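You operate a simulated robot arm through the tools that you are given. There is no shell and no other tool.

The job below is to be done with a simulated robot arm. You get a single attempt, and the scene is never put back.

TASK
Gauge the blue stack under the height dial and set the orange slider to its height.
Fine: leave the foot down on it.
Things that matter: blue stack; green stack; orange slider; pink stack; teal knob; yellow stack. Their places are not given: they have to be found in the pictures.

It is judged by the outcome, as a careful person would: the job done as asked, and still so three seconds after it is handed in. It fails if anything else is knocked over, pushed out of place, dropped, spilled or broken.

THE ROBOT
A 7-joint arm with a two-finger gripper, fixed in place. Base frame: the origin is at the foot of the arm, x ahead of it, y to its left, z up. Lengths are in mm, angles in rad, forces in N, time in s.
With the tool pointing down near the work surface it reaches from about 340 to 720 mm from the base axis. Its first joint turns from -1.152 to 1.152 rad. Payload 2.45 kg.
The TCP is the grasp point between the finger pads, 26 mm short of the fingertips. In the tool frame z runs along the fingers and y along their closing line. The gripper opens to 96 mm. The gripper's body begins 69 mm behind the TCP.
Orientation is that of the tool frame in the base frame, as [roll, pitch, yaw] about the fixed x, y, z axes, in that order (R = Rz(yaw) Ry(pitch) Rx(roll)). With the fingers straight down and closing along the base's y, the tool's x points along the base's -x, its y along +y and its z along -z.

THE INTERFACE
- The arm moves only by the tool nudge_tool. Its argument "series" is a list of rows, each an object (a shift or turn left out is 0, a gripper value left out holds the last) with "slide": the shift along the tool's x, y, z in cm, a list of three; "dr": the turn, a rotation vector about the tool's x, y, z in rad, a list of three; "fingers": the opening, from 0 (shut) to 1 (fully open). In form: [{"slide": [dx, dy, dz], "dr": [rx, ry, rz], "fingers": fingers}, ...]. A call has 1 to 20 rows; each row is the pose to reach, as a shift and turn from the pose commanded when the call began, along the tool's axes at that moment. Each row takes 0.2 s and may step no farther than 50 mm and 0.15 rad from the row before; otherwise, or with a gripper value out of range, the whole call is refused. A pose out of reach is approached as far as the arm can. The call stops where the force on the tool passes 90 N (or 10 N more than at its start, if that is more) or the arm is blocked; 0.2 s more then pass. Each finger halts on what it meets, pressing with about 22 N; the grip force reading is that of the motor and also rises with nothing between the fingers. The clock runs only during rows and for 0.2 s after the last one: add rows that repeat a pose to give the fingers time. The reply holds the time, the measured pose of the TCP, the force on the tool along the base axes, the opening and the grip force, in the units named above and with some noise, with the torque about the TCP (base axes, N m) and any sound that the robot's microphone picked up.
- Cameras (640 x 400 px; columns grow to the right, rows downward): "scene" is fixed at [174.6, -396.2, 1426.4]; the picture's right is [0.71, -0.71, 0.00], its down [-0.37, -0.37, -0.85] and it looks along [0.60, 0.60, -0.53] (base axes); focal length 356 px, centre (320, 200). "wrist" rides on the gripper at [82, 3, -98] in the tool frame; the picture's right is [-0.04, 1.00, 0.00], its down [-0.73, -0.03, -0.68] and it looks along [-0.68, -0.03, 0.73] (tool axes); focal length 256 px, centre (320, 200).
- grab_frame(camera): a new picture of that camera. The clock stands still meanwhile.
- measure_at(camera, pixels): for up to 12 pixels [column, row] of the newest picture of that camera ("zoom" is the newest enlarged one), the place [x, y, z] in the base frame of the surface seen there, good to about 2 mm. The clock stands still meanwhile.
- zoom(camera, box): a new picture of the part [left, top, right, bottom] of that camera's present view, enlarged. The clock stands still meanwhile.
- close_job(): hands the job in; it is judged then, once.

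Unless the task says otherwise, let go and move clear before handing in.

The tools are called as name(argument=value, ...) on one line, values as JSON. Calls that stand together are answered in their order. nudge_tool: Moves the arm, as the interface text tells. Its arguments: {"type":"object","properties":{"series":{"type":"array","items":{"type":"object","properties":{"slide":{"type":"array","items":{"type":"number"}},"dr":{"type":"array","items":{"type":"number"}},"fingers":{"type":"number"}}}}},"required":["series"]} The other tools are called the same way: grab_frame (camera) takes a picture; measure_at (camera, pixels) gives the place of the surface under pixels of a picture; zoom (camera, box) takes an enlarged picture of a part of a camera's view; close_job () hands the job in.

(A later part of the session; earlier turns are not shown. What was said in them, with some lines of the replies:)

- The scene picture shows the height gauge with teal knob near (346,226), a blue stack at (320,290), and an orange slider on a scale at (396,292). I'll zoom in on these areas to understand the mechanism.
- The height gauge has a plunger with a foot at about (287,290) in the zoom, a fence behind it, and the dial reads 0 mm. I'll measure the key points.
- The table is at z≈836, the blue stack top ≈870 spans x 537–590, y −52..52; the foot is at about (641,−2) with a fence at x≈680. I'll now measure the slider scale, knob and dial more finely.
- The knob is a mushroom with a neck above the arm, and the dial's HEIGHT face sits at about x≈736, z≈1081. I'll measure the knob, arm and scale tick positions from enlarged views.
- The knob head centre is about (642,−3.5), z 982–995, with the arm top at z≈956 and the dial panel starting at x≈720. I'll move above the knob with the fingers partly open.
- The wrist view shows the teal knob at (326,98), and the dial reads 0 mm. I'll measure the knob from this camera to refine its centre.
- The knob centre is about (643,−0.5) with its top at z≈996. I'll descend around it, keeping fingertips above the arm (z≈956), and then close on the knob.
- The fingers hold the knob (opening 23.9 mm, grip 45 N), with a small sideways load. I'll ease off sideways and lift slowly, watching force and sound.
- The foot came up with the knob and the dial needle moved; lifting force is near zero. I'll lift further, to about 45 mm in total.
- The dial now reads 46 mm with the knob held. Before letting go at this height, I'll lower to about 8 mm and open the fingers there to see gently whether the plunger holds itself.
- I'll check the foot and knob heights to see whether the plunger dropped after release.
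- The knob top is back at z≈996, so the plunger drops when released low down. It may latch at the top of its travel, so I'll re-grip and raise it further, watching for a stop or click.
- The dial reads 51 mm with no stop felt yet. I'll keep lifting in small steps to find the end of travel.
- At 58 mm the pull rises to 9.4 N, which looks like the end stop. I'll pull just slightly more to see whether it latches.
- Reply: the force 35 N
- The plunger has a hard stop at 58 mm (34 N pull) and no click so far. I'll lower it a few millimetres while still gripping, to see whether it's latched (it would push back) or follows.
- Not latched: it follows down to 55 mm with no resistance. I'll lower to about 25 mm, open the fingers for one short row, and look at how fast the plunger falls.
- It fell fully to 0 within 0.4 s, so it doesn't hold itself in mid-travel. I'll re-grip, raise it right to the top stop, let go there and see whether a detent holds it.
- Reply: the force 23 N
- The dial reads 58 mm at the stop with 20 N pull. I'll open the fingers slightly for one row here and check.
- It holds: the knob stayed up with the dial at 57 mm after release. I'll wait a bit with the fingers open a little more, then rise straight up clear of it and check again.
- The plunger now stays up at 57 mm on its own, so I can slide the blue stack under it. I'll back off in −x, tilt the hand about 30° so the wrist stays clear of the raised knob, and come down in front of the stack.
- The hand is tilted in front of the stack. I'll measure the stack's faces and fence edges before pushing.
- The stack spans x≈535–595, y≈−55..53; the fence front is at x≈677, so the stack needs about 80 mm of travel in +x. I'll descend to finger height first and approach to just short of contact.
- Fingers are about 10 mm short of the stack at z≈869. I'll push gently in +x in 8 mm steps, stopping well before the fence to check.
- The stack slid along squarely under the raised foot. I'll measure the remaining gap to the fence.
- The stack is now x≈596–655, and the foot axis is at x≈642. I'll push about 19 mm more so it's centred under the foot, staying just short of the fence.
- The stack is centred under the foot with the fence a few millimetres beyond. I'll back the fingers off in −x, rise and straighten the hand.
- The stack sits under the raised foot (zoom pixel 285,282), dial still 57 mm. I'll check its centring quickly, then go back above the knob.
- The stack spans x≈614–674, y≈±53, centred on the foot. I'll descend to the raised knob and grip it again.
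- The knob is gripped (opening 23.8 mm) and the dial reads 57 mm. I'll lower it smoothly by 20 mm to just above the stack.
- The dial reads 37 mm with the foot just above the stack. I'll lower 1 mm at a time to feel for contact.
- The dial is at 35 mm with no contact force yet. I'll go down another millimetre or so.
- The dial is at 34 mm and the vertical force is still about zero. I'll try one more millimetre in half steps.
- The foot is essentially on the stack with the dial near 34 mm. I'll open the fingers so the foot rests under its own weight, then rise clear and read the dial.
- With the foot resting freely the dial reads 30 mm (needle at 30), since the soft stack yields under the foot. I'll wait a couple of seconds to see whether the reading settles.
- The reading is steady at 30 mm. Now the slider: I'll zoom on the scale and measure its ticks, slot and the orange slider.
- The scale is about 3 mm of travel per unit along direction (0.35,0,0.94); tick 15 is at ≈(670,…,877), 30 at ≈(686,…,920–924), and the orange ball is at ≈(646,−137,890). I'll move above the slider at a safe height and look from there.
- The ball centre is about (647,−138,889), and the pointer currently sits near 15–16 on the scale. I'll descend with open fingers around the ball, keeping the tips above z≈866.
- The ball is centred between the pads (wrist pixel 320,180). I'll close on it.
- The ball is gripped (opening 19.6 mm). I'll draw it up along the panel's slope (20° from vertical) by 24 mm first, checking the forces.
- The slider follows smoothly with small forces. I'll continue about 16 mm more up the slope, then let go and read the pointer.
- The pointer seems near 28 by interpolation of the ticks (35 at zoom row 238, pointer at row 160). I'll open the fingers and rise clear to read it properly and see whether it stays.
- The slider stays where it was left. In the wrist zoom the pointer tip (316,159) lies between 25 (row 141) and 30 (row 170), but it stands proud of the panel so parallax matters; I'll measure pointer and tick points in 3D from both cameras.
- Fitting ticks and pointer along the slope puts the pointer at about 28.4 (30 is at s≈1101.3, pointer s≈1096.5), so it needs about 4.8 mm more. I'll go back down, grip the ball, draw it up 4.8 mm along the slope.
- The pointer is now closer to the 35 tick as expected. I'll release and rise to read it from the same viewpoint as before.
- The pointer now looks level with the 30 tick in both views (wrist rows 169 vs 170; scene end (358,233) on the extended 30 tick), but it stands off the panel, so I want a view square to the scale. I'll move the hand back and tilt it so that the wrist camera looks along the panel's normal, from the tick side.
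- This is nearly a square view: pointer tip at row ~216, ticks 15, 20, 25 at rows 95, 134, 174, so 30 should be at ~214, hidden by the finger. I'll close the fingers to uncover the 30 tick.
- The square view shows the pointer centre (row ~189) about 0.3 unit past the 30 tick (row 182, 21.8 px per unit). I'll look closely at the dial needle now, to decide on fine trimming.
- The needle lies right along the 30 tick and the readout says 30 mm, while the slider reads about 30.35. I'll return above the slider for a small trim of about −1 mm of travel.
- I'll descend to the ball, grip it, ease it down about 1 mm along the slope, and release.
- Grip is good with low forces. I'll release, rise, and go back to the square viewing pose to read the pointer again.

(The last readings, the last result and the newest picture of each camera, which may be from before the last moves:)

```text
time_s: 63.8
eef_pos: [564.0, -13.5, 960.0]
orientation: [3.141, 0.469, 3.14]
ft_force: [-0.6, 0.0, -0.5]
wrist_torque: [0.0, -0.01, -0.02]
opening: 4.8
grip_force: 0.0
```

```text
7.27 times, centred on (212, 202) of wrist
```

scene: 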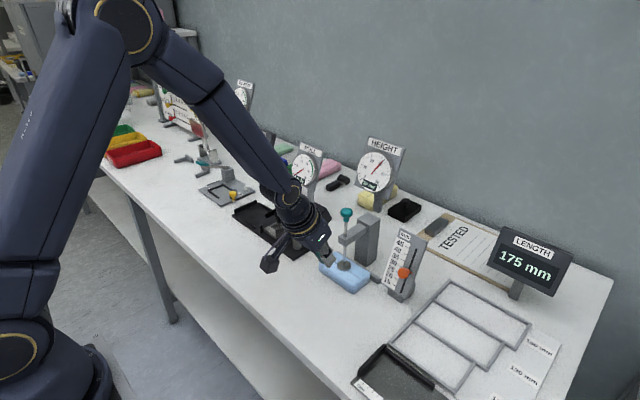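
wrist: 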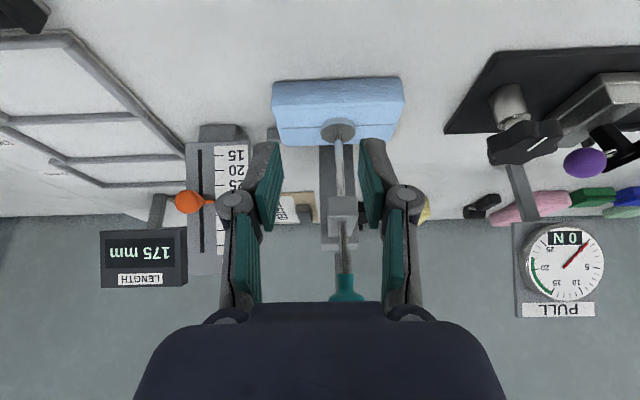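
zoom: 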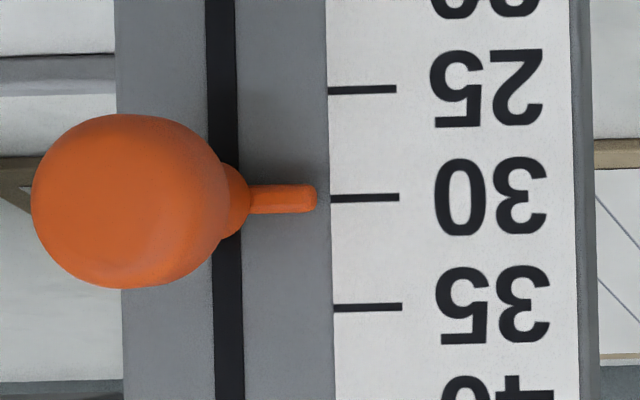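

The pointer (row 199) now lines up with the 30 tick (row 198). I'll retreat the arm well clear and do a final check of the dial, the stack and the slider.

nudge_tool(series=[{"slide": [2.0, 0, -3.5]}, {"slide": [3.0, 0, -8.0]}, {"slide": [3.5, 0, -12.5], "dr": [0, 0.12, 0]}, {"slide": [4.0, 0, -17.0], "dr": [0, 0.24, 0]}, {"slide": [4.5, 0, -21.5], "dr": [0, 0.36, 0]}, {"slide": [4.5, 0, -25.0], "dr": [0, 0.47, 0]}, {"slide": [4.5, 0, -25.0], "dr": [0, 0.47, 0]}, {"slide": [4.5, 0, -25.0], "dr": [0, 0.47, 0]}])

grab_frame(camera="scene")

zoom(camera="scene", box=[290, 130, 450, 310])

grab_frame(camera="wrist")

```text
time_s: 65.6
eef_pos: [414.4, -14.3, 1163.8]
orientation: [-3.141, -0.003, 3.141]
ft_force: [0.3, 0.7, 0.1]
wrist_torque: [-0.03, -0.01, 0.01]
opening: 5.0
grip_force: 0.1
```

```text
taken
```

scene: 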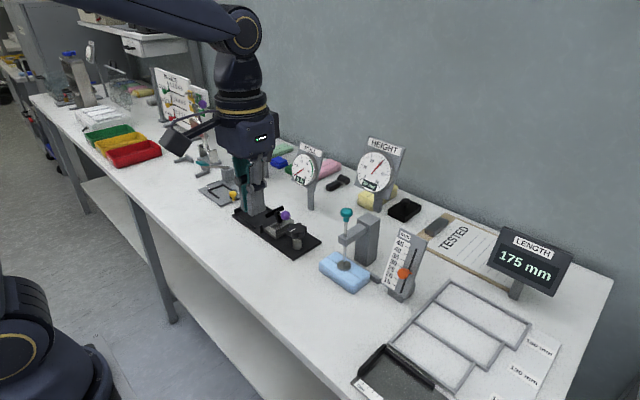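

```text
2.22 times, centred on (370, 220) of scene
```

zoom: 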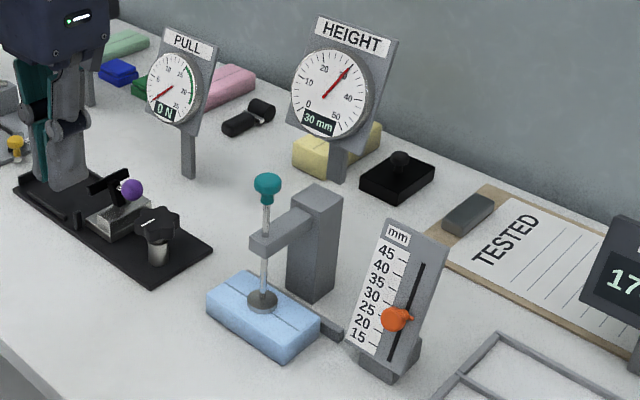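

```text
taken
```

wrist: 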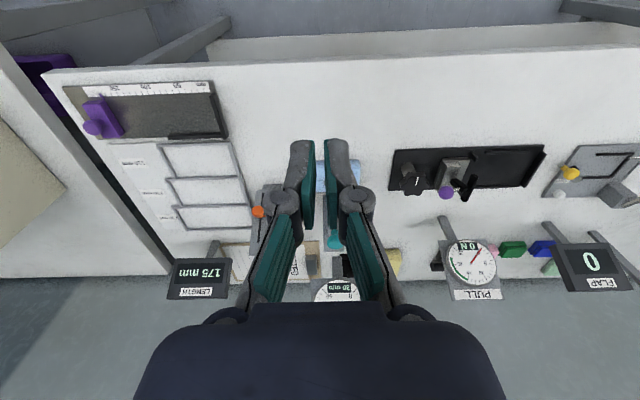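

The dial still reads 30 mm with the foot resting on the blue stack. The orange slider points at 30, the arm is clear, and nothing else has moved. I'm handing the job in.

close_job()

```text
The job is handed in.
```

The blue stack gauges at 30 mm on the height dial, and the orange slider is set to 30. I've handed the job in.

- **Gauging:** The foot falls back unless it is lifted all the way to its top stop, where it holds. I raised it there, slid the blue stack underneath and lowered the foot onto it. The stack gave a little under the foot, settling from about 34 mm to a steady 30 mm.
- **Slider:** It stays where it is left. I checked it from square-on to the scale and trimmed it until the pointer lined up with the 30 mark.
- **State left behind:** The foot is still down on the stack, as you said was fine. The gripper has let go and the arm is clear. In the last pictures nothing else had been knocked or moved.
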